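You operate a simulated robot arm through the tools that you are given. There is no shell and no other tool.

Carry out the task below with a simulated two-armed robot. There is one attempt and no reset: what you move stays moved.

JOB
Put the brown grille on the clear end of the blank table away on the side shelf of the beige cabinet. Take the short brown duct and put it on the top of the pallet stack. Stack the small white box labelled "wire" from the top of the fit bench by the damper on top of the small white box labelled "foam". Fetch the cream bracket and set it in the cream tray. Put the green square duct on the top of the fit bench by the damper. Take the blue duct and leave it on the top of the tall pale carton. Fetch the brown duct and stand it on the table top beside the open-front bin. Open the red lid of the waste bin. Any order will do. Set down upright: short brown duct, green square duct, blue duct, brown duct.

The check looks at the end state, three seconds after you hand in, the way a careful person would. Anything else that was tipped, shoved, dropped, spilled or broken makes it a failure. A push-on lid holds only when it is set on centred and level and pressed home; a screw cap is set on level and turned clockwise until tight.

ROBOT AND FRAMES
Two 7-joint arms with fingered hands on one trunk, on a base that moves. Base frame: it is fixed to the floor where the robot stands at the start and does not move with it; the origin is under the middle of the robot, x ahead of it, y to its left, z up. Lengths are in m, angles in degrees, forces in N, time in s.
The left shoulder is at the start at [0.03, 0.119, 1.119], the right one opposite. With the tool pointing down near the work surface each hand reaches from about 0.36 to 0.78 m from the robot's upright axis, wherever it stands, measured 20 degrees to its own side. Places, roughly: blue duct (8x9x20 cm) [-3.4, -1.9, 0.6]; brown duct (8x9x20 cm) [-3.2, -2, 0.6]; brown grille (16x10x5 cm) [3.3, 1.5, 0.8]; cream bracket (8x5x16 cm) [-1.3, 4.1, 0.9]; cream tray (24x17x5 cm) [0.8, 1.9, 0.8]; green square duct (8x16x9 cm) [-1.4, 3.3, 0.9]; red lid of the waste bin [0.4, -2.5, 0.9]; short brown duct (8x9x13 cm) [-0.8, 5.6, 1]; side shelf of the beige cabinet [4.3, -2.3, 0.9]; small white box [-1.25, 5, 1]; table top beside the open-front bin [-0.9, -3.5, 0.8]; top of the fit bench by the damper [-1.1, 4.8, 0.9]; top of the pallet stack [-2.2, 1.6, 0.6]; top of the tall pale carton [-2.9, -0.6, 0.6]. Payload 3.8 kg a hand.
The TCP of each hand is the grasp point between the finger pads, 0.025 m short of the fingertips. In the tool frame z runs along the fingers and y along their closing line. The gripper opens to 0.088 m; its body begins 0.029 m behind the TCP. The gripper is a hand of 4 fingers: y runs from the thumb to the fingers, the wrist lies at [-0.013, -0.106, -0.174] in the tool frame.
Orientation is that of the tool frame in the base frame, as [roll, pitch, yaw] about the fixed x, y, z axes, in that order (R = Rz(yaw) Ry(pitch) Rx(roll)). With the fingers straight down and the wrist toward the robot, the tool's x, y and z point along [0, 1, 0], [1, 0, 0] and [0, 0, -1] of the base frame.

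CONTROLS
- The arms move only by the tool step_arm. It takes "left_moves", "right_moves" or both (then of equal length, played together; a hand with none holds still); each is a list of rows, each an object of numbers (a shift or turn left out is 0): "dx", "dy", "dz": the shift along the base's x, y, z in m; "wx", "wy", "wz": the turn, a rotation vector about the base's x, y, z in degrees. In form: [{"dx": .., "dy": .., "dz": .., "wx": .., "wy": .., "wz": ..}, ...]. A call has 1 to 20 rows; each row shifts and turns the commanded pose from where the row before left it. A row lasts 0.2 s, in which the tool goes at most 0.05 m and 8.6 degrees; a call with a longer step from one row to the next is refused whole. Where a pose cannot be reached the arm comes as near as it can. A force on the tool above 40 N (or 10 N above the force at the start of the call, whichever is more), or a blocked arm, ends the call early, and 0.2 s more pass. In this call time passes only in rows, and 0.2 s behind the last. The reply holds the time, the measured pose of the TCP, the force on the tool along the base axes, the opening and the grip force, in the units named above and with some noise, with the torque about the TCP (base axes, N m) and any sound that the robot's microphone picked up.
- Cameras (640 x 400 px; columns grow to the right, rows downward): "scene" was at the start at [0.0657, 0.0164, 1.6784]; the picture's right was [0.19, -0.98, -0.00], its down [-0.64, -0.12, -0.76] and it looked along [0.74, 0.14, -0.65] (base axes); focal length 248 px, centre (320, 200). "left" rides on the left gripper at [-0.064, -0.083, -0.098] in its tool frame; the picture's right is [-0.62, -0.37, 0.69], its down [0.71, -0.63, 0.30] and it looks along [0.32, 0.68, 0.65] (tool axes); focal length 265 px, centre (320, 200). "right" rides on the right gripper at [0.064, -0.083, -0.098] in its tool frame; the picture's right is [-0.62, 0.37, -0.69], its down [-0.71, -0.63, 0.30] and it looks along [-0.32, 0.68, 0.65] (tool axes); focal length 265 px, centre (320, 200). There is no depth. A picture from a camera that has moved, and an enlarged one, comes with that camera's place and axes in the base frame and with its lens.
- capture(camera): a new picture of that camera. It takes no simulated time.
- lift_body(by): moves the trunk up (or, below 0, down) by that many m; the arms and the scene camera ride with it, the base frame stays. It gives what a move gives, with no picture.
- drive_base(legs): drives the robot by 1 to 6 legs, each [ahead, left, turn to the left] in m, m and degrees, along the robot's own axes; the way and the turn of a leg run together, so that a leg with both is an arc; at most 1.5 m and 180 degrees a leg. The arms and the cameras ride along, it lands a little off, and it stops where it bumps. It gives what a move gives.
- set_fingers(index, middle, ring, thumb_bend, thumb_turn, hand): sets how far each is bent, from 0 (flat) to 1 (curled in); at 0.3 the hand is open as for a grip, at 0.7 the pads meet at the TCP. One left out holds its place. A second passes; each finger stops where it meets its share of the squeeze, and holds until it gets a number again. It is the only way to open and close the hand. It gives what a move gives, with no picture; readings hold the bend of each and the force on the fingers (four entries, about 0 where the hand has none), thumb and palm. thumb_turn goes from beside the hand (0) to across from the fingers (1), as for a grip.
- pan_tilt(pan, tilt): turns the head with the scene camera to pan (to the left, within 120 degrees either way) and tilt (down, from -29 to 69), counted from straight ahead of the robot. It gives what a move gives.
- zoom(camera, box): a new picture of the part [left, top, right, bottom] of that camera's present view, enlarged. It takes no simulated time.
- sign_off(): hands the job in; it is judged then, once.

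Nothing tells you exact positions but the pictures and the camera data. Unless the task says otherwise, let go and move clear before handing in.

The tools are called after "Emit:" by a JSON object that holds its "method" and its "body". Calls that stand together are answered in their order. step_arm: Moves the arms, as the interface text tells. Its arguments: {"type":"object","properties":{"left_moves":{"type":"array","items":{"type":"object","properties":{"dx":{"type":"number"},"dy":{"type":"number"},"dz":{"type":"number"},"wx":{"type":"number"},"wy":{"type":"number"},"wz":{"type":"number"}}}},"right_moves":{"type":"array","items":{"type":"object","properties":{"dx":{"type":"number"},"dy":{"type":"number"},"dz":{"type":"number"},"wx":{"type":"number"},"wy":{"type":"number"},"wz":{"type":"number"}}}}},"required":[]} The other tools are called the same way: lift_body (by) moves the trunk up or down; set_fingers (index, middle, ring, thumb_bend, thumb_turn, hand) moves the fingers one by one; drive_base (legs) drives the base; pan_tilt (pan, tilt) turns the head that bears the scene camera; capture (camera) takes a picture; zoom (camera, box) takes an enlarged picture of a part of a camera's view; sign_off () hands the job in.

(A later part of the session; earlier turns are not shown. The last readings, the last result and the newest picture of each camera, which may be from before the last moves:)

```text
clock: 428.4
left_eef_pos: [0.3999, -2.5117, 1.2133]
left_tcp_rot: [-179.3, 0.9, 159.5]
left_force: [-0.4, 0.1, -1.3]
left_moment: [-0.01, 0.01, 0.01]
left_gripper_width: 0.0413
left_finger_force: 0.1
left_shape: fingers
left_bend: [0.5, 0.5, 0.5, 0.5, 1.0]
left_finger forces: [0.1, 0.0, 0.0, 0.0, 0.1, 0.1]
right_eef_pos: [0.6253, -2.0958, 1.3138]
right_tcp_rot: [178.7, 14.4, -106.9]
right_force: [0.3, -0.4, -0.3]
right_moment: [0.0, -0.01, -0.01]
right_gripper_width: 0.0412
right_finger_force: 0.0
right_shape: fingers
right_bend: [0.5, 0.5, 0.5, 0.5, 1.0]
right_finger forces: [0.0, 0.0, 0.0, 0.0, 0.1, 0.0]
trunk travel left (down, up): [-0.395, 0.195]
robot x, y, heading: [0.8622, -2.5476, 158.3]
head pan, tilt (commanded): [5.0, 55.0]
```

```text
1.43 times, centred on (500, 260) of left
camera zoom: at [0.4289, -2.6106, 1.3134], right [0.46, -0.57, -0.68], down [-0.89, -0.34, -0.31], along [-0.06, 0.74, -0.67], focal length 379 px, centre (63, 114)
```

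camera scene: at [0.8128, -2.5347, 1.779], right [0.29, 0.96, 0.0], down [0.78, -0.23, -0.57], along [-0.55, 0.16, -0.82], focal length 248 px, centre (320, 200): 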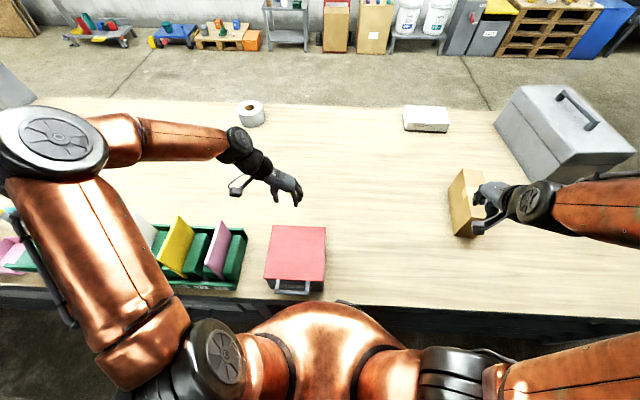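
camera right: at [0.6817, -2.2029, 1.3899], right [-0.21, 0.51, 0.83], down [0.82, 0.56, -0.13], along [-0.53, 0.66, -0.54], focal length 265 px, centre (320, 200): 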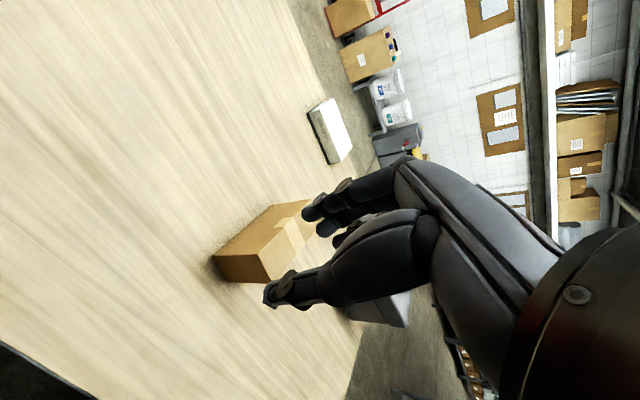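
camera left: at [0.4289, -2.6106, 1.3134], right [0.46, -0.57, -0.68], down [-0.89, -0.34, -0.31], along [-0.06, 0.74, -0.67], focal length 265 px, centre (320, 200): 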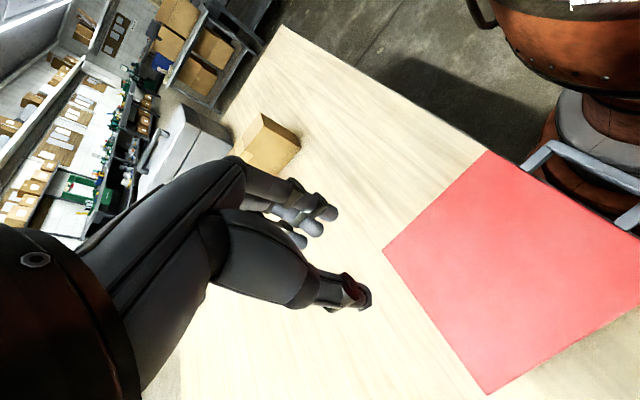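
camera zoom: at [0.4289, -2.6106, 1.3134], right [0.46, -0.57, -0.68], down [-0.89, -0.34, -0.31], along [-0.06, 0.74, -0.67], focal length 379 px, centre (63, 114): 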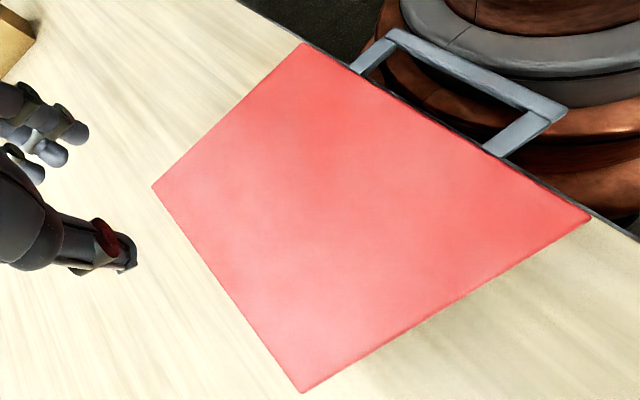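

The lid is 21 cm square at z≈0.93, hinged at the far side, with a U-handle sticking out 4.5 cm toward me. I'll lift it from below with the right hand pointing sideways, so the fingers stay parallel to the hinge. First I'll back off slightly and reposition both arms.

Emit:
{"method": "drive_base", "body": {"legs": [[-0.16, 0.12, 0]]}}

Emit:
{"method": "step_arm", "body": {"left_moves": [{"dz": 0.04}, {"dz": 0.04}, {"dz": 0.04, "dx": -0.01, "dy": -0.028}, {"dz": 0.04, "dx": -0.01, "dy": -0.028}, {"dz": 0.04, "dx": -0.01, "dy": -0.028}, {"dz": 0.03, "dx": -0.01, "dy": -0.028}, {"dx": -0.01, "dy": -0.028}, {"dx": -0.01, "dy": -0.028}, {"dz": 0}, {"dz": 0}, {"dz": 0}, {"dz": 0}, {"dz": 0}], "right_moves": [{"wx": -8.037, "wy": 2.442}, {"wx": -8.037, "wy": 2.442}, {"wx": -8.037, "wy": 2.442}, {"wx": -8.037, "wy": 2.442}, {"wx": -8.037, "wy": 2.442}, {"wx": -8.037, "wy": 2.442}, {"wx": -8.037, "wy": 2.442}, {"wx": -8.037, "wy": 2.442}, {"wx": -8.037, "wy": 2.442}, {"wx": -8.037, "wy": 2.442}, {"wx": -8.037, "wy": 2.442}, {"wx": -8.037, "wy": 2.442}, {"wx": -3.4, "wy": 1.03}]}}

Emit:
{"method": "capture", "body": {"camera": "scene"}}

```text
clock: 430.0
left_eef_pos: [0.5004, -2.6859, 1.2143]
left_tcp_rot: [-179.2, 0.9, 159.4]
left_force: [-0.2, 0.2, 0.2]
left_moment: [0.01, -0.03, -0.01]
left_gripper_width: 0.0413
left_finger_force: 0.1
left_shape: fingers
left_bend: [0.5, 0.5, 0.5, 0.5, 1.0]
left_finger forces: [0.0, 0.1, 0.1, 0.1, 0.0, 0.0]
right_eef_pos: [0.726, -2.2684, 1.3139]
right_tcp_rot: [178.5, 14.4, -106.9]
right_force: [0.3, 0.5, 0.1]
right_moment: [-0.01, 0.03, -0.01]
right_gripper_width: 0.041
right_finger_force: 0.1
right_shape: fingers
right_bend: [0.5, 0.5, 0.5, 0.5, 1.0]
right_finger forces: [0.0, 0.0, 0.0, 0.0, 0.0, 0.0]
trunk travel left (down, up): [-0.395, 0.195]
robot x, y, heading: [0.9616, -2.7217, 158.2]
head pan, tilt (commanded): [5.0, 55.0]
```

```text
clock: 432.8
left_eef_pos: [0.4397, -2.8532, 1.4438]
left_tcp_rot: [-179.3, 0.9, 159.4]
left_force: [0.5, 0.5, 0.5]
left_moment: [0.0, -0.01, 0.0]
left_gripper_width: 0.0414
left_finger_force: 0.0
left_shape: fingers
left_bend: [0.5, 0.5, 0.5, 0.5, 1.0]
left_finger forces: [0.1, 0.1, 0.2, 0.0, 0.1, 0.0]
right_eef_pos: [0.7251, -2.2694, 1.3132]
right_tcp_rot: [-39.0, -89.8, 110.7]
right_force: [0.0, -1.0, 0.2]
right_moment: [0.0, -0.01, -0.04]
right_gripper_width: 0.041
right_finger_force: 0.0
right_shape: fingers
right_bend: [0.5, 0.5, 0.5, 0.5, 1.0]
right_finger forces: [0.1, 0.0, 0.0, 0.0, 0.0, 0.1]
trunk travel left (down, up): [-0.395, 0.195]
robot x, y, heading: [0.9629, -2.723, 158.2]
head pan, tilt (commanded): [5.0, 55.0]
```

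```text
taken
camera scene: at [0.9134, -2.7076, 1.779], right [0.29, 0.96, 0.0], down [0.78, -0.24, -0.57], along [-0.55, 0.16, -0.82], focal length 248 px, centre (320, 200)
```

scene: 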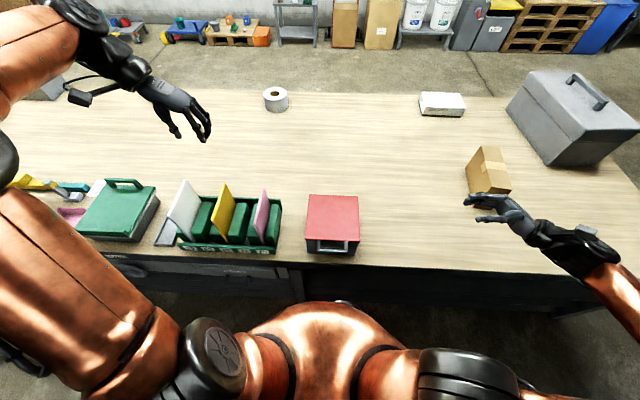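

The right hand now points sideways to the left. I'll shift left a little more for elbow room, open the fingers nearly straight, and lower the trunk so the hand comes level beside the handle.

Emit:
{"method": "drive_base", "body": {"legs": [[-0.02, 0.12, 0]]}}

Emit:
{"method": "set_fingers", "body": {"hand": "right", "index": 0.2, "middle": 0.2, "ring": 0.2, "thumb_bend": 0.2}}

Emit:
{"method": "lift_body", "body": {"by": -0.25}}

Emit:
{"method": "capture", "body": {"camera": "scene"}}

Emit:
{"method": "capture", "body": {"camera": "right"}}

```text
clock: 434.0
left_eef_pos: [0.4148, -2.9717, 1.4434]
left_tcp_rot: [-179.2, 0.9, 159.5]
left_force: [-0.6, -0.3, -1.1]
left_moment: [-0.01, 0.0, -0.03]
left_gripper_width: 0.0414
left_finger_force: 0.0
left_shape: fingers
left_bend: [0.5, 0.5, 0.5, 0.5, 1.0]
left_finger forces: [0.1, 0.0, 0.0, 0.1, 0.0, 0.0]
right_eef_pos: [0.702, -2.3868, 1.3129]
right_tcp_rot: [-65.4, -89.8, 137.1]
right_force: [0.1, -0.6, 0.6]
right_moment: [-0.02, -0.01, 0.01]
right_gripper_width: 0.041
right_finger_force: 0.1
right_shape: fingers
right_bend: [0.5, 0.5, 0.5, 0.5, 1.0]
right_finger forces: [0.0, 0.1, 0.1, 0.1, 0.0, 0.0]
trunk travel left (down, up): [-0.395, 0.195]
robot x, y, heading: [0.9374, -2.8408, 158.5]
head pan, tilt (commanded): [5.0, 55.0]
```

```text
clock: 435.0
left_eef_pos: [0.4146, -2.9698, 1.4445]
left_tcp_rot: [-179.3, 1.0, 159.6]
left_force: [0.1, -0.8, 0.1]
left_moment: [0.01, 0.02, -0.03]
left_gripper_width: 0.0413
left_finger_force: 0.0
left_shape: fingers
left_bend: [0.5, 0.5, 0.5, 0.5, 1.0]
left_finger forces: [0.0, 0.0, 0.1, 0.0, 0.1, 0.0]
right_eef_pos: [0.701, -2.386, 1.3129]
right_tcp_rot: [-89.8, -89.9, 161.5]
right_force: [0.5, 0.3, 0.3]
right_moment: [-0.03, -0.01, -0.01]
right_gripper_width: 0.1032
right_finger_force: 0.1
right_shape: fingers
right_bend: [0.2, 0.2, 0.2, 0.2, 0.97]
right_finger forces: [0.0, 0.0, 0.0, 0.0, 0.0, 0.0]
trunk travel left (down, up): [-0.395, 0.195]
robot x, y, heading: [0.9376, -2.8397, 158.4]
head pan, tilt (commanded): [5.0, 55.0]
```

```text
clock: 437.6
left_eef_pos: [0.4135, -2.9712, 1.1937]
left_tcp_rot: [-179.4, 0.8, 159.4]
left_force: [-0.6, 0.1, 0.0]
left_moment: [-0.04, -0.02, 0.01]
left_gripper_width: 0.0413
left_finger_force: 0.0
left_shape: fingers
left_bend: [0.5, 0.5, 0.5, 0.5, 1.0]
left_finger forces: [0.0, 0.1, 0.0, 0.0, 0.1, 0.0]
right_eef_pos: [0.7012, -2.3866, 1.064]
right_tcp_rot: [-157.7, -89.8, -130.6]
right_force: [0.1, -0.4, 0.1]
right_moment: [0.04, 0.0, 0.01]
right_gripper_width: 0.1033
right_finger_force: 0.0
right_shape: fingers
right_bend: [0.2, 0.2, 0.2, 0.2, 0.97]
right_finger forces: [0.0, 0.0, 0.1, 0.0, 0.0, 0.1]
trunk travel left (down, up): [-0.145, 0.445]
robot x, y, heading: [0.9366, -2.8397, 158.5]
head pan, tilt (commanded): [5.0, 55.0]
```

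```text
taken
camera scene: at [0.8887, -2.8257, 1.5291], right [0.29, 0.96, 0.0], down [0.78, -0.23, -0.57], along [-0.55, 0.16, -0.82], focal length 248 px, centre (320, 200)
```

scene: 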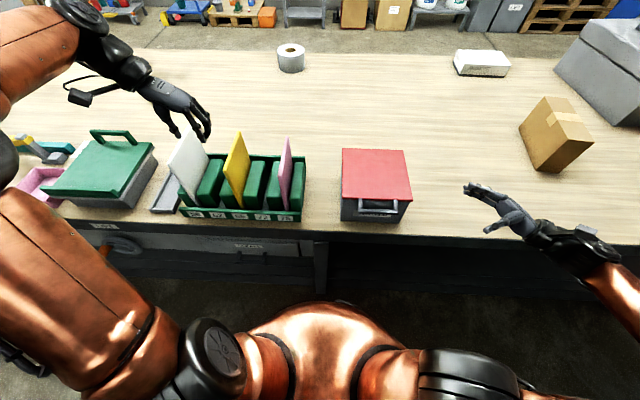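

```text
taken
camera right: at [0.8101, -2.3197, 1.1276], right [-0.13, 0.77, -0.62], down [0.5, -0.49, -0.71], along [-0.85, -0.41, -0.33], focal length 265 px, centre (320, 200)
```

right: 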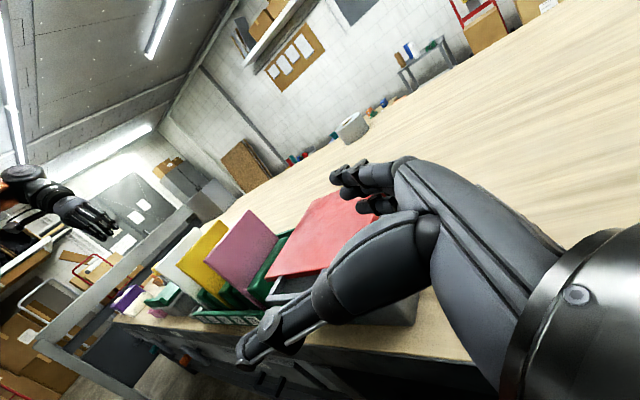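

Emit:
{"method": "zoom", "body": {"camera": "scene", "box": [320, 130, 560, 250]}}

Emit:
{"method": "zoom", "body": {"camera": "scene", "box": [330, 140, 430, 230]}}

```text
2.67 times, centred on (440, 190) of scene
camera zoom: at [0.8887, -2.8257, 1.5291], right [0.29, 0.96, 0.0], down [0.78, -0.23, -0.57], along [-0.55, 0.16, -0.82], focal length 661 px, centre (0, 227)
```

zoom: 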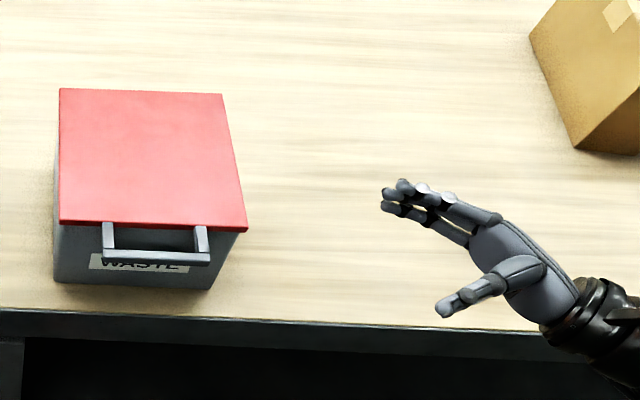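

```text
4.44 times, centred on (380, 185) of scene
camera zoom: at [0.8887, -2.8257, 1.5291], right [0.29, 0.96, 0.0], down [0.78, -0.23, -0.57], along [-0.55, 0.16, -0.82], focal length 1102 px, centre (53, 267)
```

zoom: 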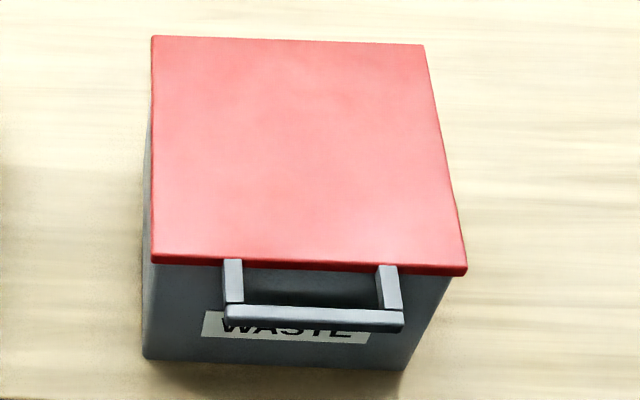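

The handle is fixed to the lid and there's free space beneath it. I'll lower the hand beside it to just below handle level, then slide the fingers underneath.

Emit:
{"method": "step_arm", "body": {"right_moves": [{"dz": -0.038}, {"dz": -0.038}, {"dz": -0.038}, {"dz": -0.038}, {"dz": -0.036}]}}

Emit:
{"method": "zoom", "body": {"camera": "scene", "box": [320, 130, 560, 280]}}

Emit:
{"method": "capture", "body": {"camera": "right"}}

```text
clock: 438.8
left_eef_pos: [0.4134, -2.9699, 1.1946]
left_tcp_rot: [-179.3, 0.9, 159.4]
left_force: [-0.4, -0.5, 0.6]
left_moment: [-0.01, -0.06, 0.0]
left_gripper_width: 0.0416
left_finger_force: 0.0
left_shape: fingers
left_bend: [0.5, 0.5, 0.5, 0.5, 1.0]
left_finger forces: [0.0, 0.1, 0.0, 0.1, 0.1, 0.0]
right_eef_pos: [0.7024, -2.3857, 0.8753]
right_tcp_rot: [146.7, -90.0, -75.0]
right_force: [0.8, -0.1, 0.0]
right_moment: [-0.04, -0.02, 0.0]
right_gripper_width: 0.1032
right_finger_force: 0.1
right_shape: fingers
right_bend: [0.2, 0.2, 0.2, 0.2, 0.97]
right_finger forces: [0.1, 0.1, 0.0, 0.0, 0.1, 0.1]
trunk travel left (down, up): [-0.145, 0.445]
robot x, y, heading: [0.9361, -2.8415, 158.4]
head pan, tilt (commanded): [5.0, 55.0]
```

```text
2.67 times, centred on (440, 205) of scene
camera zoom: at [0.8882, -2.8253, 1.529], right [0.29, 0.96, 0.0], down [0.79, -0.23, -0.57], along [-0.55, 0.16, -0.82], focal length 661 px, centre (0, 187)
```

zoom: 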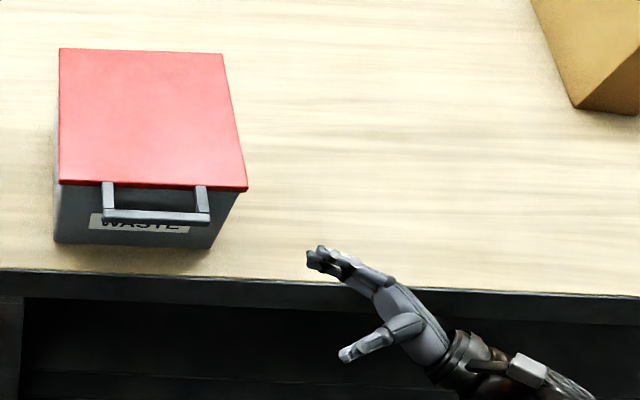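

```text
taken
camera right: at [0.8112, -2.3177, 0.9396], right [-0.13, 0.77, -0.62], down [0.5, -0.49, -0.71], along [-0.85, -0.41, -0.33], focal length 265 px, centre (320, 200)
```

right: 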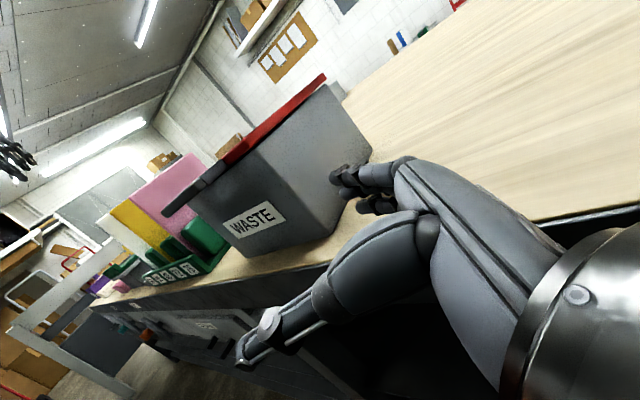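

Emit:
{"method": "step_arm", "body": {"right_moves": [{"dx": -0.0184, "dy": -0.0336}, {"dx": -0.0184, "dy": -0.0336}, {"dx": -0.0184, "dy": -0.0336}]}}

Emit:
{"method": "zoom", "body": {"camera": "scene", "box": [320, 130, 560, 280]}}

Emit:
{"method": "capture", "body": {"camera": "right"}}

```text
clock: 439.6
left_eef_pos: [0.4135, -2.9712, 1.1936]
left_tcp_rot: [-179.3, 0.9, 159.5]
left_force: [0.7, 1.2, 0.4]
left_moment: [-0.02, -0.01, 0.01]
left_gripper_width: 0.0414
left_finger_force: 0.0
left_shape: fingers
left_bend: [0.5, 0.5, 0.5, 0.5, 1.0]
left_finger forces: [0.1, 0.1, 0.0, 0.0, 0.2, 0.0]
right_eef_pos: [0.6462, -2.4867, 0.8731]
right_tcp_rot: [-140.1, -89.8, -148.1]
right_force: [-0.3, 0.2, 0.2]
right_moment: [0.01, 0.03, 0.0]
right_gripper_width: 0.1037
right_finger_force: 0.0
right_shape: fingers
right_bend: [0.2, 0.2, 0.2, 0.2, 0.97]
right_finger forces: [0.0, 0.1, 0.0, 0.1, 0.0, 0.1]
trunk travel left (down, up): [-0.145, 0.445]
robot x, y, heading: [0.938, -2.8409, 158.5]
head pan, tilt (commanded): [5.0, 55.0]
```

```text
2.67 times, centred on (440, 205) of scene
camera zoom: at [0.8881, -2.826, 1.529], right [0.29, 0.96, 0.0], down [0.79, -0.23, -0.57], along [-0.55, 0.16, -0.82], focal length 661 px, centre (0, 187)
```

zoom: 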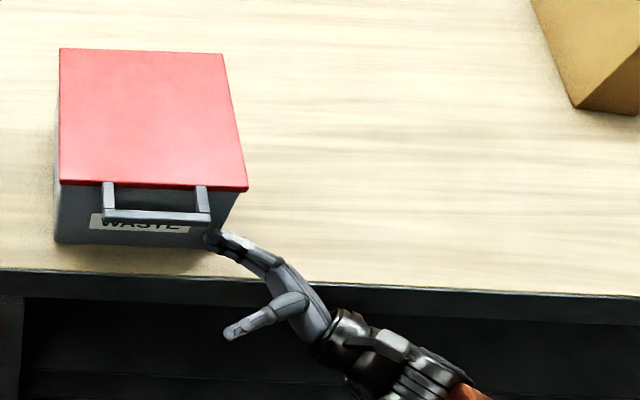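

```text
taken
camera right: at [0.7553, -2.4195, 0.9381], right [-0.13, 0.77, -0.62], down [0.5, -0.49, -0.71], along [-0.85, -0.41, -0.33], focal length 265 px, centre (320, 200)
```

right: 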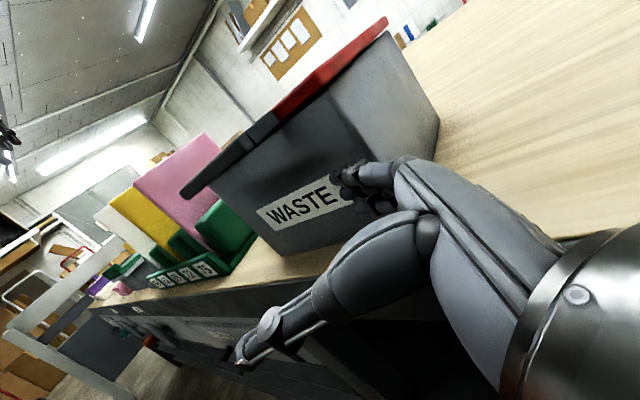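

Emit:
{"method": "step_arm", "body": {"right_moves": [{"dx": -0.012, "dy": -0.036}, {"dx": -0.012, "dy": -0.036}]}}

Emit:
{"method": "zoom", "body": {"camera": "scene", "box": [320, 130, 560, 280]}}

Emit:
{"method": "capture", "body": {"camera": "right"}}

```text
clock: 440.2
left_eef_pos: [0.4134, -2.9722, 1.1931]
left_tcp_rot: [-179.3, 1.0, 159.5]
left_force: [0.4, -0.3, 0.8]
left_moment: [0.02, 0.0, -0.01]
left_gripper_width: 0.0414
left_finger_force: 0.1
left_shape: fingers
left_bend: [0.5, 0.5, 0.5, 0.5, 1.0]
left_finger forces: [0.0, 0.0, 0.1, 0.0, 0.1, 0.0]
right_eef_pos: [0.621, -2.5591, 0.8744]
right_tcp_rot: [-133.5, -89.7, -154.8]
right_force: [-0.2, 0.9, -0.5]
right_moment: [0.01, 0.01, -0.05]
right_gripper_width: 0.1035
right_finger_force: 0.1
right_shape: fingers
right_bend: [0.2, 0.2, 0.2, 0.2, 0.97]
right_finger forces: [0.0, 0.0, 0.1, 0.0, 0.1, 0.0]
trunk travel left (down, up): [-0.145, 0.445]
robot x, y, heading: [0.9361, -2.8398, 158.1]
head pan, tilt (commanded): [5.0, 55.0]
```

```text
2.67 times, centred on (440, 205) of scene
camera zoom: at [0.8882, -2.8258, 1.529], right [0.29, 0.96, 0.0], down [0.79, -0.23, -0.57], along [-0.55, 0.16, -0.82], focal length 661 px, centre (0, 187)
```

zoom: 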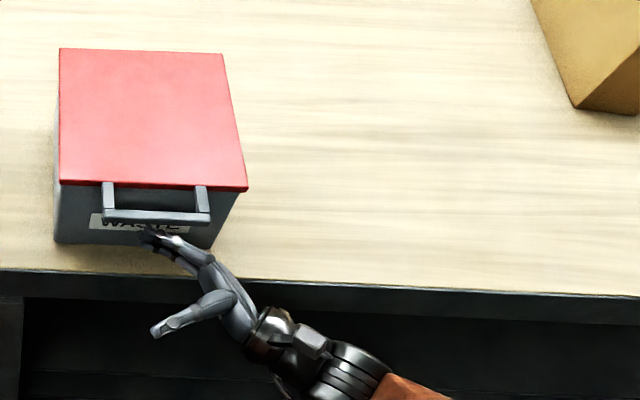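

```text
taken
camera right: at [0.7309, -2.4915, 0.9386], right [-0.13, 0.77, -0.62], down [0.5, -0.49, -0.71], along [-0.85, -0.41, -0.33], focal length 265 px, centre (320, 200)
```

right: 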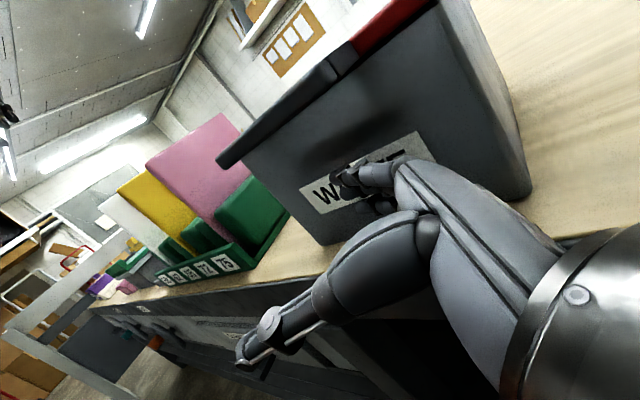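

The fingertips are under the handle with no contact forces. I'll lift along the lid's arc in stages and watch.

Emit:
{"method": "step_arm", "body": {"right_moves": [{"dz": 0.02}, {"dz": 0.02}, {"dx": -0.0046, "dy": 0.0018, "dz": 0.03}]}}

Emit:
{"method": "zoom", "body": {"camera": "scene", "box": [300, 100, 540, 280]}}

Emit:
{"method": "capture", "body": {"camera": "right"}}

```text
clock: 441.0
left_eef_pos: [0.4153, -2.9712, 1.1934]
left_tcp_rot: [-179.4, 0.8, 159.6]
left_force: [-0.9, -0.8, -0.3]
left_moment: [0.01, -0.01, -0.02]
left_gripper_width: 0.0415
left_finger_force: 0.0
left_shape: fingers
left_bend: [0.5, 0.5, 0.5, 0.5, 1.0]
left_finger forces: [0.0, 0.1, 0.1, 0.0, 0.0, 0.0]
right_eef_pos: [0.6174, -2.5596, 0.944]
right_tcp_rot: [-151.5, -89.8, -136.8]
right_force: [0.5, -1.0, -0.9]
right_moment: [0.0, -0.02, 0.0]
right_gripper_width: 0.1035
right_finger_force: 0.1
right_shape: fingers
right_bend: [0.2, 0.2, 0.2, 0.2, 0.97]
right_finger forces: [1.0, 0.0, 0.0, 0.0, 0.0, 0.0]
trunk travel left (down, up): [-0.145, 0.445]
robot x, y, heading: [0.9407, -2.8417, 158.2]
head pan, tilt (commanded): [5.0, 55.0]
```

```text
2.22 times, centred on (420, 190) of scene
camera zoom: at [0.8887, -2.8259, 1.529], right [0.29, 0.96, 0.0], down [0.78, -0.23, -0.57], along [-0.55, 0.16, -0.82], focal length 551 px, centre (98, 222)
```

zoom: 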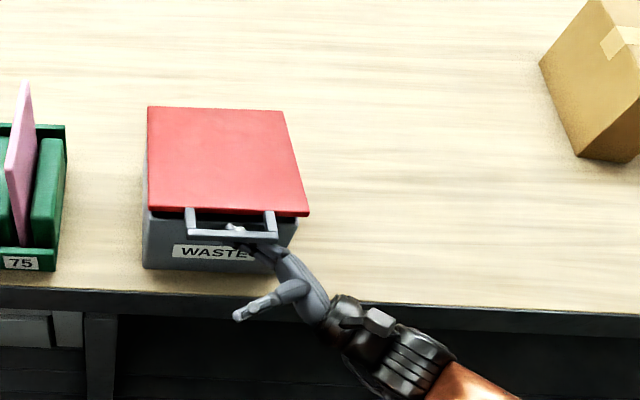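

```text
taken
camera right: at [0.7273, -2.4922, 1.0081], right [-0.13, 0.77, -0.62], down [0.5, -0.49, -0.71], along [-0.85, -0.41, -0.33], focal length 265 px, centre (320, 200)
```

right: 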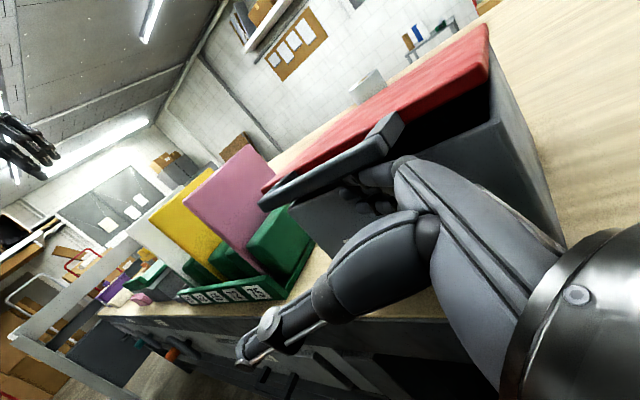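

The lid is lifting cleanly on the fingers. I'll carry on along the arc.

Emit:
{"method": "step_arm", "body": {"right_moves": [{"dx": -0.0093, "dy": 0.0037, "dz": 0.03}, {"dx": -0.0139, "dy": 0.0055, "dz": 0.03}, {"dx": -0.0186, "dy": 0.0074, "dz": 0.028}, {"dx": -0.0232, "dy": 0.0092, "dz": 0.024}]}}

Emit:
{"method": "zoom", "body": {"camera": "scene", "box": [300, 80, 540, 260]}}

Emit:
{"method": "capture", "body": {"camera": "right"}}

```text
clock: 442.0
left_eef_pos: [0.4135, -2.9708, 1.1928]
left_tcp_rot: [-179.4, 0.8, 159.4]
left_force: [0.4, -0.3, 0.4]
left_moment: [-0.01, 0.01, -0.03]
left_gripper_width: 0.0413
left_finger_force: 0.1
left_shape: fingers
left_bend: [0.5, 0.5, 0.5, 0.5, 1.0]
left_finger forces: [0.0, 0.0, 0.0, 0.0, 0.0, 0.0]
right_eef_pos: [0.5493, -2.5311, 1.0559]
right_tcp_rot: [-122.3, -89.8, -166.0]
right_force: [-0.4, -0.5, -0.5]
right_moment: [-0.03, -0.1, 0.02]
right_gripper_width: 0.1021
right_finger_force: 0.7
right_shape: fingers
right_bend: [0.21, 0.2, 0.2, 0.2, 0.97]
right_finger forces: [1.1, 0.0, 0.1, 0.0, 0.0, 0.0]
trunk travel left (down, up): [-0.145, 0.445]
robot x, y, heading: [0.9374, -2.838, 158.4]
head pan, tilt (commanded): [5.0, 55.0]
```

```text
2.22 times, centred on (420, 170) of scene
camera zoom: at [0.8878, -2.8257, 1.5289], right [0.29, 0.96, 0.0], down [0.79, -0.23, -0.57], along [-0.55, 0.16, -0.82], focal length 551 px, centre (98, 267)
```

zoom: 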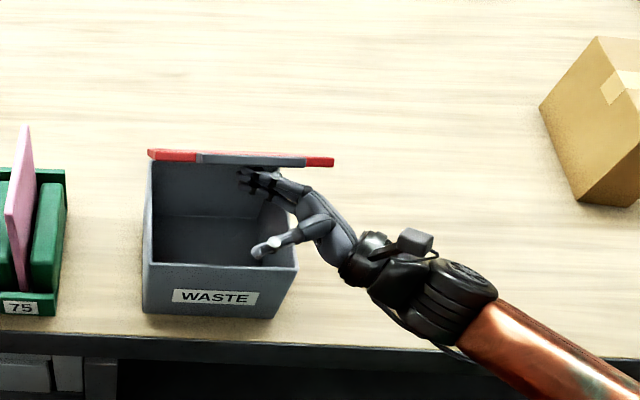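

```text
taken
camera right: at [0.6587, -2.4632, 1.1194], right [-0.13, 0.77, -0.62], down [0.5, -0.49, -0.71], along [-0.85, -0.41, -0.33], focal length 265 px, centre (320, 200)
```

right: 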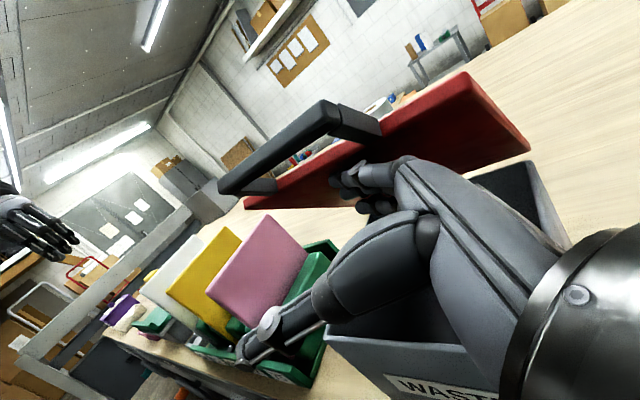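

Emit:
{"method": "step_arm", "body": {"right_moves": [{"dx": -0.0302, "dy": 0.012, "dz": 0.016}, {"dx": -0.0325, "dy": 0.0129, "dz": 0.012}, {"dx": -0.0325, "dy": 0.0129, "dz": 0.006}]}}

Emit:
{"method": "zoom", "body": {"camera": "scene", "box": [300, 60, 540, 240]}}

Emit:
{"method": "capture", "body": {"camera": "right"}}

```text
clock: 442.8
left_eef_pos: [0.4132, -2.9721, 1.1936]
left_tcp_rot: [-179.3, 0.8, 159.5]
left_force: [0.8, -0.4, -0.1]
left_moment: [-0.01, 0.01, -0.02]
left_gripper_width: 0.0411
left_finger_force: 0.0
left_shape: fingers
left_bend: [0.5, 0.5, 0.5, 0.5, 1.0]
left_finger forces: [0.1, 0.0, 0.1, 0.0, 0.0, 0.0]
right_eef_pos: [0.4557, -2.4903, 1.0901]
right_tcp_rot: [-165.9, -89.9, -122.4]
right_force: [0.2, 0.4, 0.2]
right_moment: [-0.01, -0.03, 0.0]
right_gripper_width: 0.1024
right_finger_force: 0.3
right_shape: fingers
right_bend: [0.2, 0.2, 0.2, 0.2, 0.97]
right_finger forces: [0.3, 0.0, 0.0, 0.0, 0.0, 0.0]
trunk travel left (down, up): [-0.145, 0.445]
robot x, y, heading: [0.9351, -2.8384, 158.2]
head pan, tilt (commanded): [5.0, 55.0]
```

```text
2.22 times, centred on (420, 150) of scene
camera zoom: at [0.8874, -2.8258, 1.5289], right [0.29, 0.96, 0.0], down [0.79, -0.23, -0.57], along [-0.55, 0.16, -0.82], focal length 551 px, centre (98, 311)
```

zoom: 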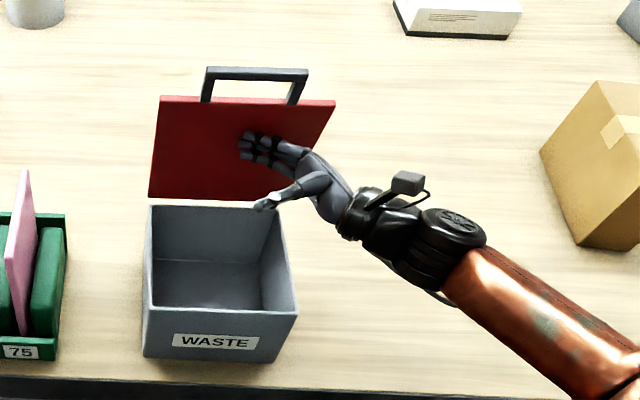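

```text
taken
camera right: at [0.5643, -2.4242, 1.153], right [-0.13, 0.77, -0.62], down [0.5, -0.49, -0.71], along [-0.85, -0.41, -0.33], focal length 265 px, centre (320, 200)
```

right: 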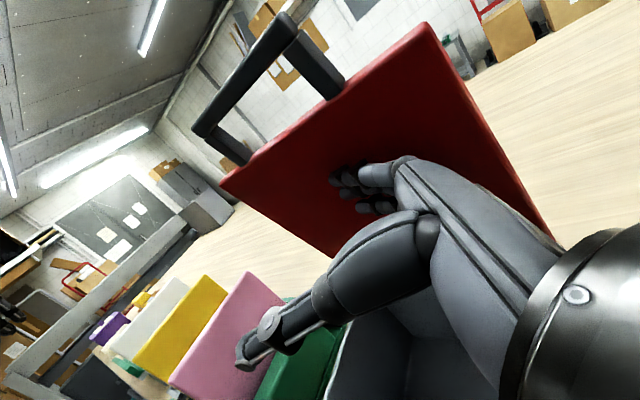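

Emit:
{"method": "step_arm", "body": {"right_moves": [{"dx": -0.0325, "dy": 0.0129}, {"dx": -0.0325, "dy": 0.0129, "dz": -0.004}, {"dx": -0.0325, "dy": 0.0129, "dz": -0.006}]}}

Emit:
{"method": "zoom", "body": {"camera": "scene", "box": [300, 60, 540, 240]}}

Emit:
{"method": "capture", "body": {"camera": "right"}}

```text
clock: 443.6
left_eef_pos: [0.4159, -2.9735, 1.1949]
left_tcp_rot: [-179.3, 0.7, 159.5]
left_force: [0.2, 0.5, -0.4]
left_moment: [0.01, 0.01, -0.01]
left_gripper_width: 0.0413
left_finger_force: 0.1
left_shape: fingers
left_bend: [0.5, 0.5, 0.5, 0.5, 1.0]
left_finger forces: [0.0, 0.0, 0.0, 0.1, 0.0, 0.0]
right_eef_pos: [0.3911, -2.4664, 1.0865]
right_tcp_rot: [129.5, -89.9, -57.3]
right_force: [13.1, -9.7, 6.2]
right_moment: [-0.06, 0.18, 0.43]
right_gripper_width: 0.1008
right_finger_force: 8.7
right_shape: fingers
right_bend: [0.21, 0.23, 0.28, 0.2, 0.97]
right_finger forces: [2.4, 8.7, 6.4, 0.0, 0.0, 0.0]
right hand out of reach, approached as far as the arm can: row 3
trunk travel left (down, up): [-0.145, 0.445]
robot x, y, heading: [0.9356, -2.8365, 158.4]
head pan, tilt (commanded): [5.0, 55.0]
```

```text
2.22 times, centred on (420, 150) of scene
camera zoom: at [0.8915, -2.8279, 1.5292], right [0.29, 0.96, 0.0], down [0.78, -0.23, -0.58], along [-0.55, 0.17, -0.82], focal length 551 px, centre (98, 311)
```

zoom: 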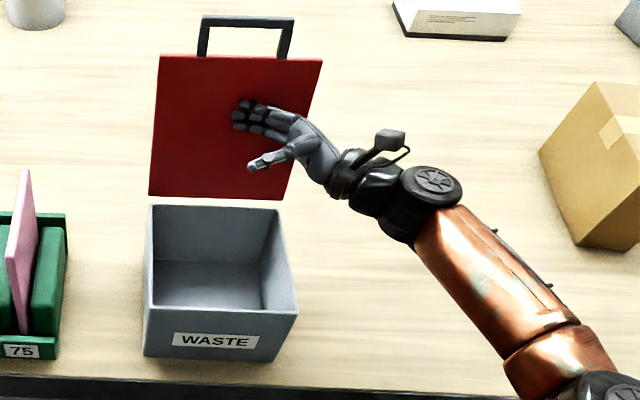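

```text
taken
camera right: at [0.4998, -2.3993, 1.15], right [-0.14, 0.77, -0.62], down [0.5, -0.48, -0.72], along [-0.85, -0.41, -0.32], focal length 265 px, centre (320, 200)
```

right: 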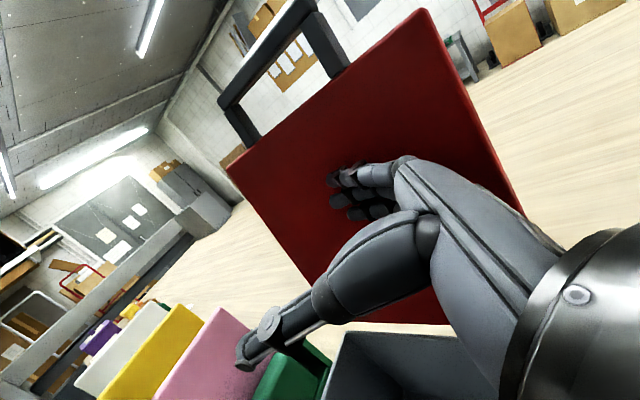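

The lid has hit its stop past vertical (13 N). I'll withdraw slowly and check that it stays open.

Emit:
{"method": "step_arm", "body": {"right_moves": [{"dx": 0.02, "dy": -0.008}, {"dx": 0.03, "dy": -0.012}, {"dx": 0.04, "dy": -0.016}, {"dx": 0.012, "dy": 0.04}, {"dx": 0.012, "dy": 0.04}]}}

Emit:
{"method": "zoom", "body": {"camera": "scene", "box": [300, 60, 540, 240]}}

Emit:
{"method": "capture", "body": {"camera": "right"}}

```text
clock: 444.8
left_eef_pos: [0.4153, -2.9703, 1.1937]
left_tcp_rot: [-179.4, 0.9, 159.4]
left_force: [0.3, -0.2, -0.2]
left_moment: [-0.02, 0.01, 0.02]
left_gripper_width: 0.0415
left_finger_force: 0.1
left_shape: fingers
left_bend: [0.5, 0.5, 0.5, 0.5, 1.0]
left_finger forces: [0.0, 0.0, 0.1, 0.0, 0.0, 0.1]
right_eef_pos: [0.5049, -2.4166, 1.0855]
right_tcp_rot: [-70.7, -89.8, 142.6]
right_force: [-0.1, -0.7, 0.0]
right_moment: [-0.01, 0.03, 0.0]
right_gripper_width: 0.1032
right_finger_force: 0.0
right_shape: fingers
right_bend: [0.2, 0.2, 0.2, 0.2, 0.97]
right_finger forces: [0.0, 0.0, 0.0, 0.0, 0.0, 0.0]
trunk travel left (down, up): [-0.145, 0.445]
robot x, y, heading: [0.9355, -2.8407, 158.2]
head pan, tilt (commanded): [5.0, 55.0]
```

```text
2.22 times, centred on (420, 150) of scene
camera zoom: at [0.8889, -2.8253, 1.529], right [0.29, 0.96, 0.0], down [0.78, -0.23, -0.57], along [-0.55, 0.16, -0.82], focal length 551 px, centre (98, 311)
```

zoom: 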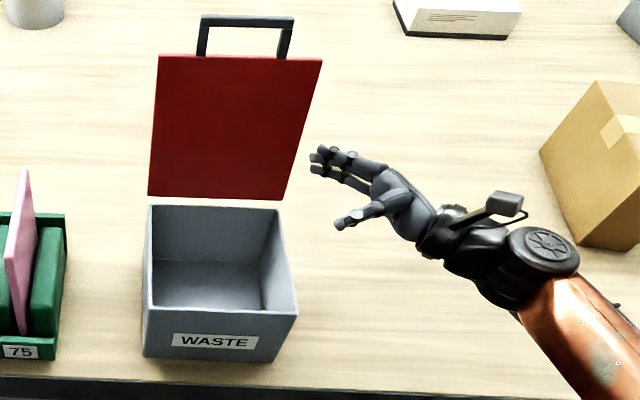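

```text
taken
camera right: at [0.6137, -2.3488, 1.15], right [-0.13, 0.77, -0.62], down [0.5, -0.49, -0.71], along [-0.85, -0.41, -0.33], focal length 265 px, centre (320, 200)
```

right: 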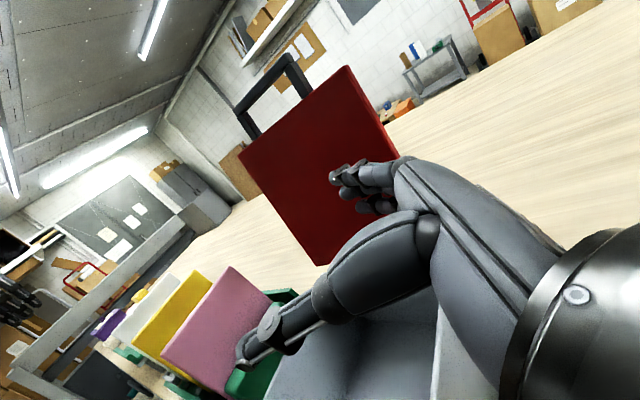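

The lid stays open on its own. I'll raise both hands clear, turn the right hand back to pointing down, and leave the corridor.

Emit:
{"method": "lift_body", "body": {"by": 0.2}}

Emit:
{"method": "step_arm", "body": {"right_moves": [{"dx": 0.02, "dy": 0.03, "dz": 0.02}, {"dx": 0.02, "dy": 0.03, "dz": 0.02}, {"dx": 0.02, "dy": 0.03}, {"wx": 7.81, "wy": -3.09}, {"wx": 7.81, "wy": -3.09}, {"wx": 7.81, "wy": -3.09}, {"wx": 7.81, "wy": -3.09}, {"wx": 7.81, "wy": -3.09}, {"wx": 7.81, "wy": -3.09}, {"wx": 7.81, "wy": -3.09}, {"wx": 7.81, "wy": -3.09}, {"wx": 7.81, "wy": -3.09}, {"wx": 7.81, "wy": -3.09}, {"wx": 5.58, "wy": -2.21}]}}

Emit:
{"method": "drive_base", "body": {"legs": [[0.0, -1.0, -0.5], [0, -1.0, 0], [0, -1.0, 0]]}}

Emit:
{"method": "pan_tilt", "body": {"pan": 20, "tilt": 25}}

Emit:
{"method": "capture", "body": {"camera": "scene"}}

```text
clock: 447.0
left_eef_pos: [0.4143, -2.971, 1.3944]
left_tcp_rot: [-179.3, 0.8, 159.5]
left_force: [0.2, -0.2, -0.2]
left_moment: [-0.02, -0.01, 0.0]
left_gripper_width: 0.0412
left_finger_force: 0.0
left_shape: fingers
left_bend: [0.5, 0.5, 0.5, 0.5, 1.0]
left_finger forces: [0.0, 0.0, 0.1, 0.0, 0.0, 0.0]
right_eef_pos: [0.5039, -2.4165, 1.2855]
right_tcp_rot: [-149.5, -89.8, -138.8]
right_force: [-0.1, 0.2, -0.4]
right_moment: [-0.01, -0.02, 0.01]
right_gripper_width: 0.1032
right_finger_force: 0.1
right_shape: fingers
right_bend: [0.2, 0.2, 0.2, 0.2, 0.97]
right_finger forces: [0.1, 0.0, 0.0, 0.1, 0.0, 0.1]
trunk travel left (down, up): [-0.345, 0.245]
robot x, y, heading: [0.9377, -2.8355, 158.6]
head pan, tilt (commanded): [5.0, 55.0]
```

```text
clock: 450.0
left_eef_pos: [0.4137, -2.9729, 1.394]
left_tcp_rot: [-179.4, 0.9, 159.5]
left_force: [-0.6, -0.6, 0.2]
left_moment: [-0.02, 0.03, -0.02]
left_gripper_width: 0.0412
left_finger_force: 0.0
left_shape: fingers
left_bend: [0.5, 0.5, 0.5, 0.5, 1.0]
left_finger forces: [0.0, 0.0, 0.1, 0.0, 0.0, 0.0]
right_eef_pos: [0.5629, -2.327, 1.3263]
right_tcp_rot: [-176.6, 0.3, -111.7]
right_force: [0.2, 0.4, -0.4]
right_moment: [0.0, -0.01, 0.01]
right_gripper_width: 0.1032
right_finger_force: 0.1
right_shape: fingers
right_bend: [0.2, 0.2, 0.2, 0.2, 0.97]
right_finger forces: [0.0, 0.1, 0.0, 0.0, 0.1, 0.1]
trunk travel left (down, up): [-0.345, 0.245]
robot x, y, heading: [0.9362, -2.8406, 158.4]
head pan, tilt (commanded): [5.0, 55.0]
```

```text
clock: 464.7
left_eef_pos: [1.5974, -0.2056, 1.3935]
left_tcp_rot: [-179.4, 0.9, 156.9]
left_force: [0.3, 0.5, -0.4]
left_moment: [-0.02, 0.02, 0.02]
left_gripper_width: 0.041
left_finger_force: 0.0
left_shape: fingers
left_bend: [0.5, 0.5, 0.5, 0.5, 1.0]
left_finger forces: [0.1, 0.0, 0.1, 0.0, 0.0, 0.1]
right_eef_pos: [1.7736, 0.433, 1.3258]
right_tcp_rot: [-176.7, 0.1, -114.1]
right_force: [-0.5, -0.3, -0.2]
right_moment: [-0.02, 0.0, -0.02]
right_gripper_width: 0.1033
right_finger_force: 0.0
right_shape: fingers
right_bend: [0.2, 0.2, 0.2, 0.2, 0.97]
right_finger forces: [0.0, 0.0, 0.1, 0.1, 0.0, 0.0]
trunk travel left (down, up): [-0.345, 0.245]
robot x, y, heading: [2.122, -0.0939, 155.8]
head pan, tilt (commanded): [5.0, 55.0]
```

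```text
clock: 465.6
left_eef_pos: [1.5978, -0.2063, 1.3946]
left_tcp_rot: [-179.3, 0.9, 157.0]
left_force: [-0.5, 0.8, 0.4]
left_moment: [-0.01, -0.01, -0.02]
left_gripper_width: 0.0412
left_finger_force: 0.0
left_shape: fingers
left_bend: [0.5, 0.5, 0.5, 0.5, 1.0]
left_finger forces: [0.0, 0.0, 0.0, 0.0, 0.1, 0.0]
right_eef_pos: [1.773, 0.432, 1.3251]
right_tcp_rot: [-176.6, 0.2, -114.0]
right_force: [-0.6, 0.3, 0.3]
right_moment: [-0.03, -0.01, 0.02]
right_gripper_width: 0.1033
right_finger_force: 0.1
right_shape: fingers
right_bend: [0.2, 0.2, 0.2, 0.2, 0.97]
right_finger forces: [0.0, 0.0, 0.0, 0.0, 0.0, 0.1]
trunk travel left (down, up): [-0.345, 0.245]
robot x, y, heading: [2.1259, -0.0943, 155.8]
head pan, tilt (commanded): [20.0, 25.0]
```

```text
taken
camera scene: at [2.0532, -0.0971, 1.7729], right [0.07, 1.0, 0.0], down [0.42, -0.03, -0.91], along [-0.9, 0.07, -0.42], focal length 248 px, centre (320, 200)
```

scene: 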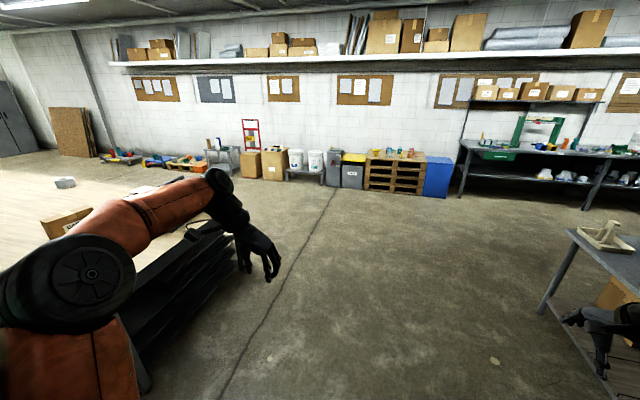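

Passing the tray, I'll check how the bracket is standing.

Emit:
{"method": "zoom", "body": {"camera": "scene", "box": [540, 190, 640, 290]}}

Emit:
{"method": "pan_tilt", "body": {"pan": -25, "tilt": 30}}

Emit:
{"method": "zoom", "body": {"camera": "scene", "box": [180, 120, 420, 270]}}

```text
4.00 times, centred on (590, 240) of scene
camera zoom: at [2.0532, -0.0971, 1.7729], right [0.07, 1.0, 0.0], down [0.42, -0.03, -0.91], along [-0.9, 0.07, -0.42], focal length 992 px, centre (-760, 40)
```

zoom: 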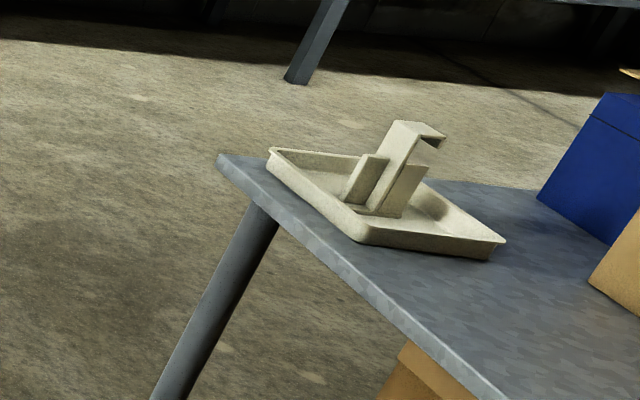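

```text
clock: 466.7
left_eef_pos: [1.5973, -0.2056, 1.3946]
left_tcp_rot: [-179.3, 0.9, 157.0]
left_force: [-0.5, -0.2, 0.1]
left_moment: [-0.02, 0.01, 0.03]
left_gripper_width: 0.0414
left_finger_force: 0.0
left_shape: fingers
left_bend: [0.5, 0.5, 0.5, 0.5, 1.0]
left_finger forces: [0.0, 0.1, 0.0, 0.0, 0.1, 0.0]
right_eef_pos: [1.773, 0.4324, 1.3259]
right_tcp_rot: [-176.6, 0.2, -114.1]
right_force: [0.4, -0.8, 0.1]
right_moment: [0.01, -0.01, 0.03]
right_gripper_width: 0.1033
right_finger_force: 0.1
right_shape: fingers
right_bend: [0.2, 0.2, 0.2, 0.2, 0.97]
right_finger forces: [0.1, 0.0, 0.0, 0.0, 0.0, 0.0]
trunk travel left (down, up): [-0.345, 0.245]
robot x, y, heading: [2.1268, -0.0925, 156.2]
head pan, tilt (commanded): [-25.0, 30.0]
```

```text
2.67 times, centred on (300, 195) of scene
camera zoom: at [2.0858, -0.0353, 1.765], right [0.76, 0.66, 0.0], down [0.33, -0.38, -0.87], along [-0.57, 0.65, -0.5], focal length 661 px, centre (373, 213)
```

zoom: 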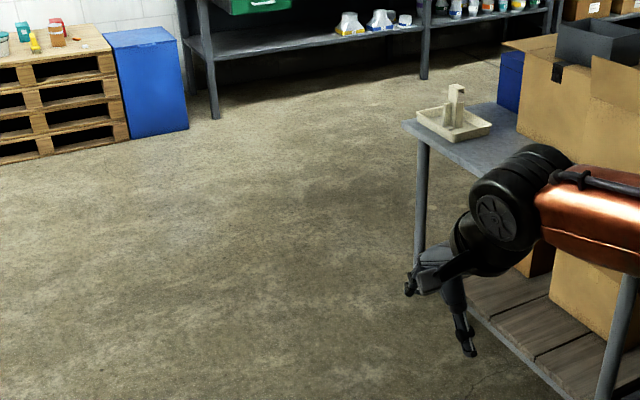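

The bracket stands upright in the tray, and the short duct is visible upright on the pallet. Now I'll head across to the ducts by the far wall.

Emit:
{"method": "drive_base", "body": {"legs": [[1.2, 0, 2], [1.2, 0, 0], [1.0, 0, 0], [0, 1.2, 0], [0, 1.2, 0], [0, 0.9, 0]]}}

Emit:
{"method": "pan_tilt", "body": {"pan": 0, "tilt": 30}}

Emit:
{"method": "capture", "body": {"camera": "scene"}}

```text
clock: 499.1
left_eef_pos: [-2.7973, -1.9599, 1.3937]
left_tcp_rot: [-179.3, 1.0, 157.3]
left_force: [-0.1, -0.2, -0.4]
left_moment: [0.01, 0.03, -0.02]
left_gripper_width: 0.0411
left_finger_force: 0.1
left_shape: fingers
left_bend: [0.5, 0.5, 0.5, 0.5, 1.0]
left_finger forces: [0.1, 0.0, 0.0, 0.0, 0.0, 0.0]
right_eef_pos: [-2.6222, -1.3212, 1.3264]
right_tcp_rot: [-176.5, 0.1, -113.9]
right_force: [0.3, 1.0, 0.7]
right_moment: [-0.02, -0.03, -0.02]
right_gripper_width: 0.1032
right_finger_force: 0.1
right_shape: fingers
right_bend: [0.2, 0.2, 0.2, 0.2, 0.97]
right_finger forces: [0.0, 0.0, 0.0, 0.0, 0.0, 0.1]
trunk travel left (down, up): [-0.345, 0.245]
robot x, y, heading: [-2.2683, -1.8478, 156.2]
head pan, tilt (commanded): [-25.0, 30.0]
```

```text
clock: 500.0
left_eef_pos: [-2.7962, -1.9598, 1.3953]
left_tcp_rot: [-179.3, 1.0, 157.3]
left_force: [-0.3, -0.4, -0.3]
left_moment: [-0.01, 0.02, 0.0]
left_gripper_width: 0.0414
left_finger_force: 0.1
left_shape: fingers
left_bend: [0.5, 0.5, 0.5, 0.5, 1.0]
left_finger forces: [0.0, 0.1, 0.1, 0.0, 0.0, 0.0]
right_eef_pos: [-2.6203, -1.3216, 1.3257]
right_tcp_rot: [-176.6, 0.0, -114.0]
right_force: [0.3, 0.7, -0.1]
right_moment: [0.01, 0.03, 0.0]
right_gripper_width: 0.1031
right_finger_force: 0.0
right_shape: fingers
right_bend: [0.2, 0.2, 0.2, 0.2, 0.97]
right_finger forces: [0.0, 0.0, 0.0, 0.0, 0.1, 0.1]
trunk travel left (down, up): [-0.345, 0.245]
robot x, y, heading: [-2.2681, -1.8502, 156.1]
head pan, tilt (commanded): [0.0, 30.0]
```

```text
taken
camera scene: at [-2.3317, -1.8195, 1.765], right [0.41, 0.91, 0.0], down [0.46, -0.2, -0.87], along [-0.79, 0.35, -0.5], focal length 248 px, centre (320, 200)
```

scene: 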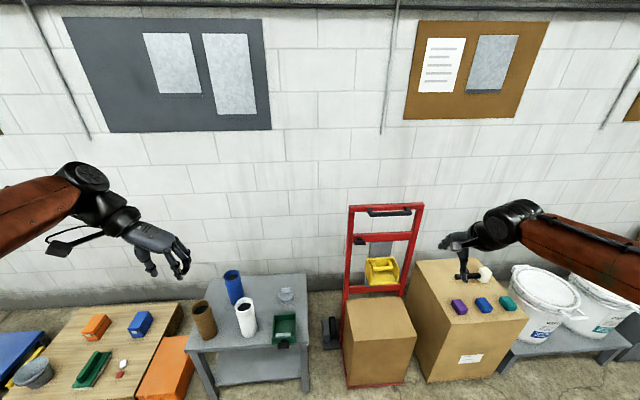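

The ducts stand on a low gray table to the left (brown, blue and a white one); the tall pale carton is to the right with small items on top. I'll zoom in on both.

Emit:
{"method": "zoom", "body": {"camera": "scene", "box": [160, 240, 340, 390]}}

Emit:
{"method": "zoom", "body": {"camera": "scene", "box": [380, 230, 560, 390]}}

```text
2.67 times, centred on (250, 315) of scene
camera zoom: at [-2.3317, -1.8195, 1.765], right [0.41, 0.91, 0.0], down [0.46, -0.2, -0.87], along [-0.79, 0.35, -0.5], focal length 661 px, centre (507, -107)
```

zoom: 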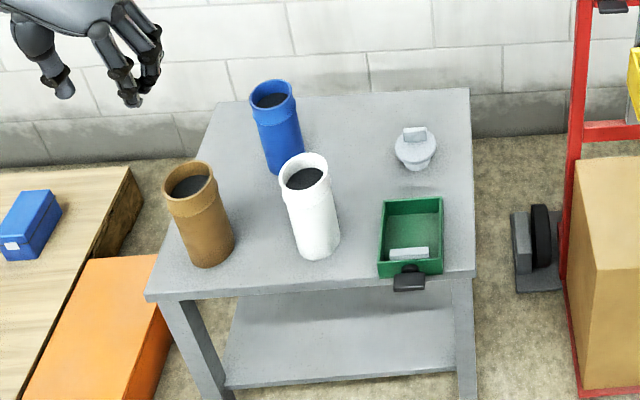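

```text
2.50 times, centred on (470, 310) of scene
camera zoom: at [-2.3317, -1.8195, 1.765], right [0.41, 0.91, 0.0], down [0.46, -0.2, -0.87], along [-0.79, 0.35, -0.5], focal length 620 px, centre (-55, -75)
```

zoom: 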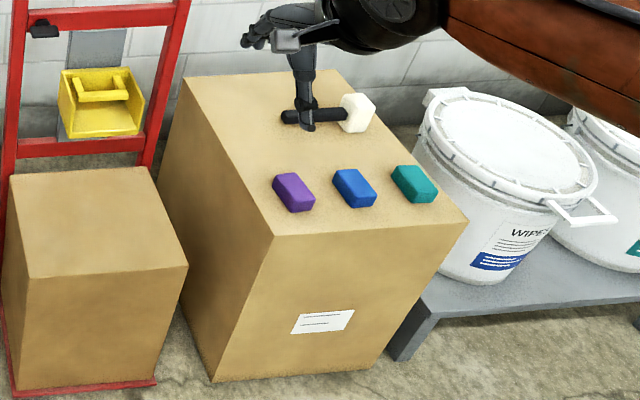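

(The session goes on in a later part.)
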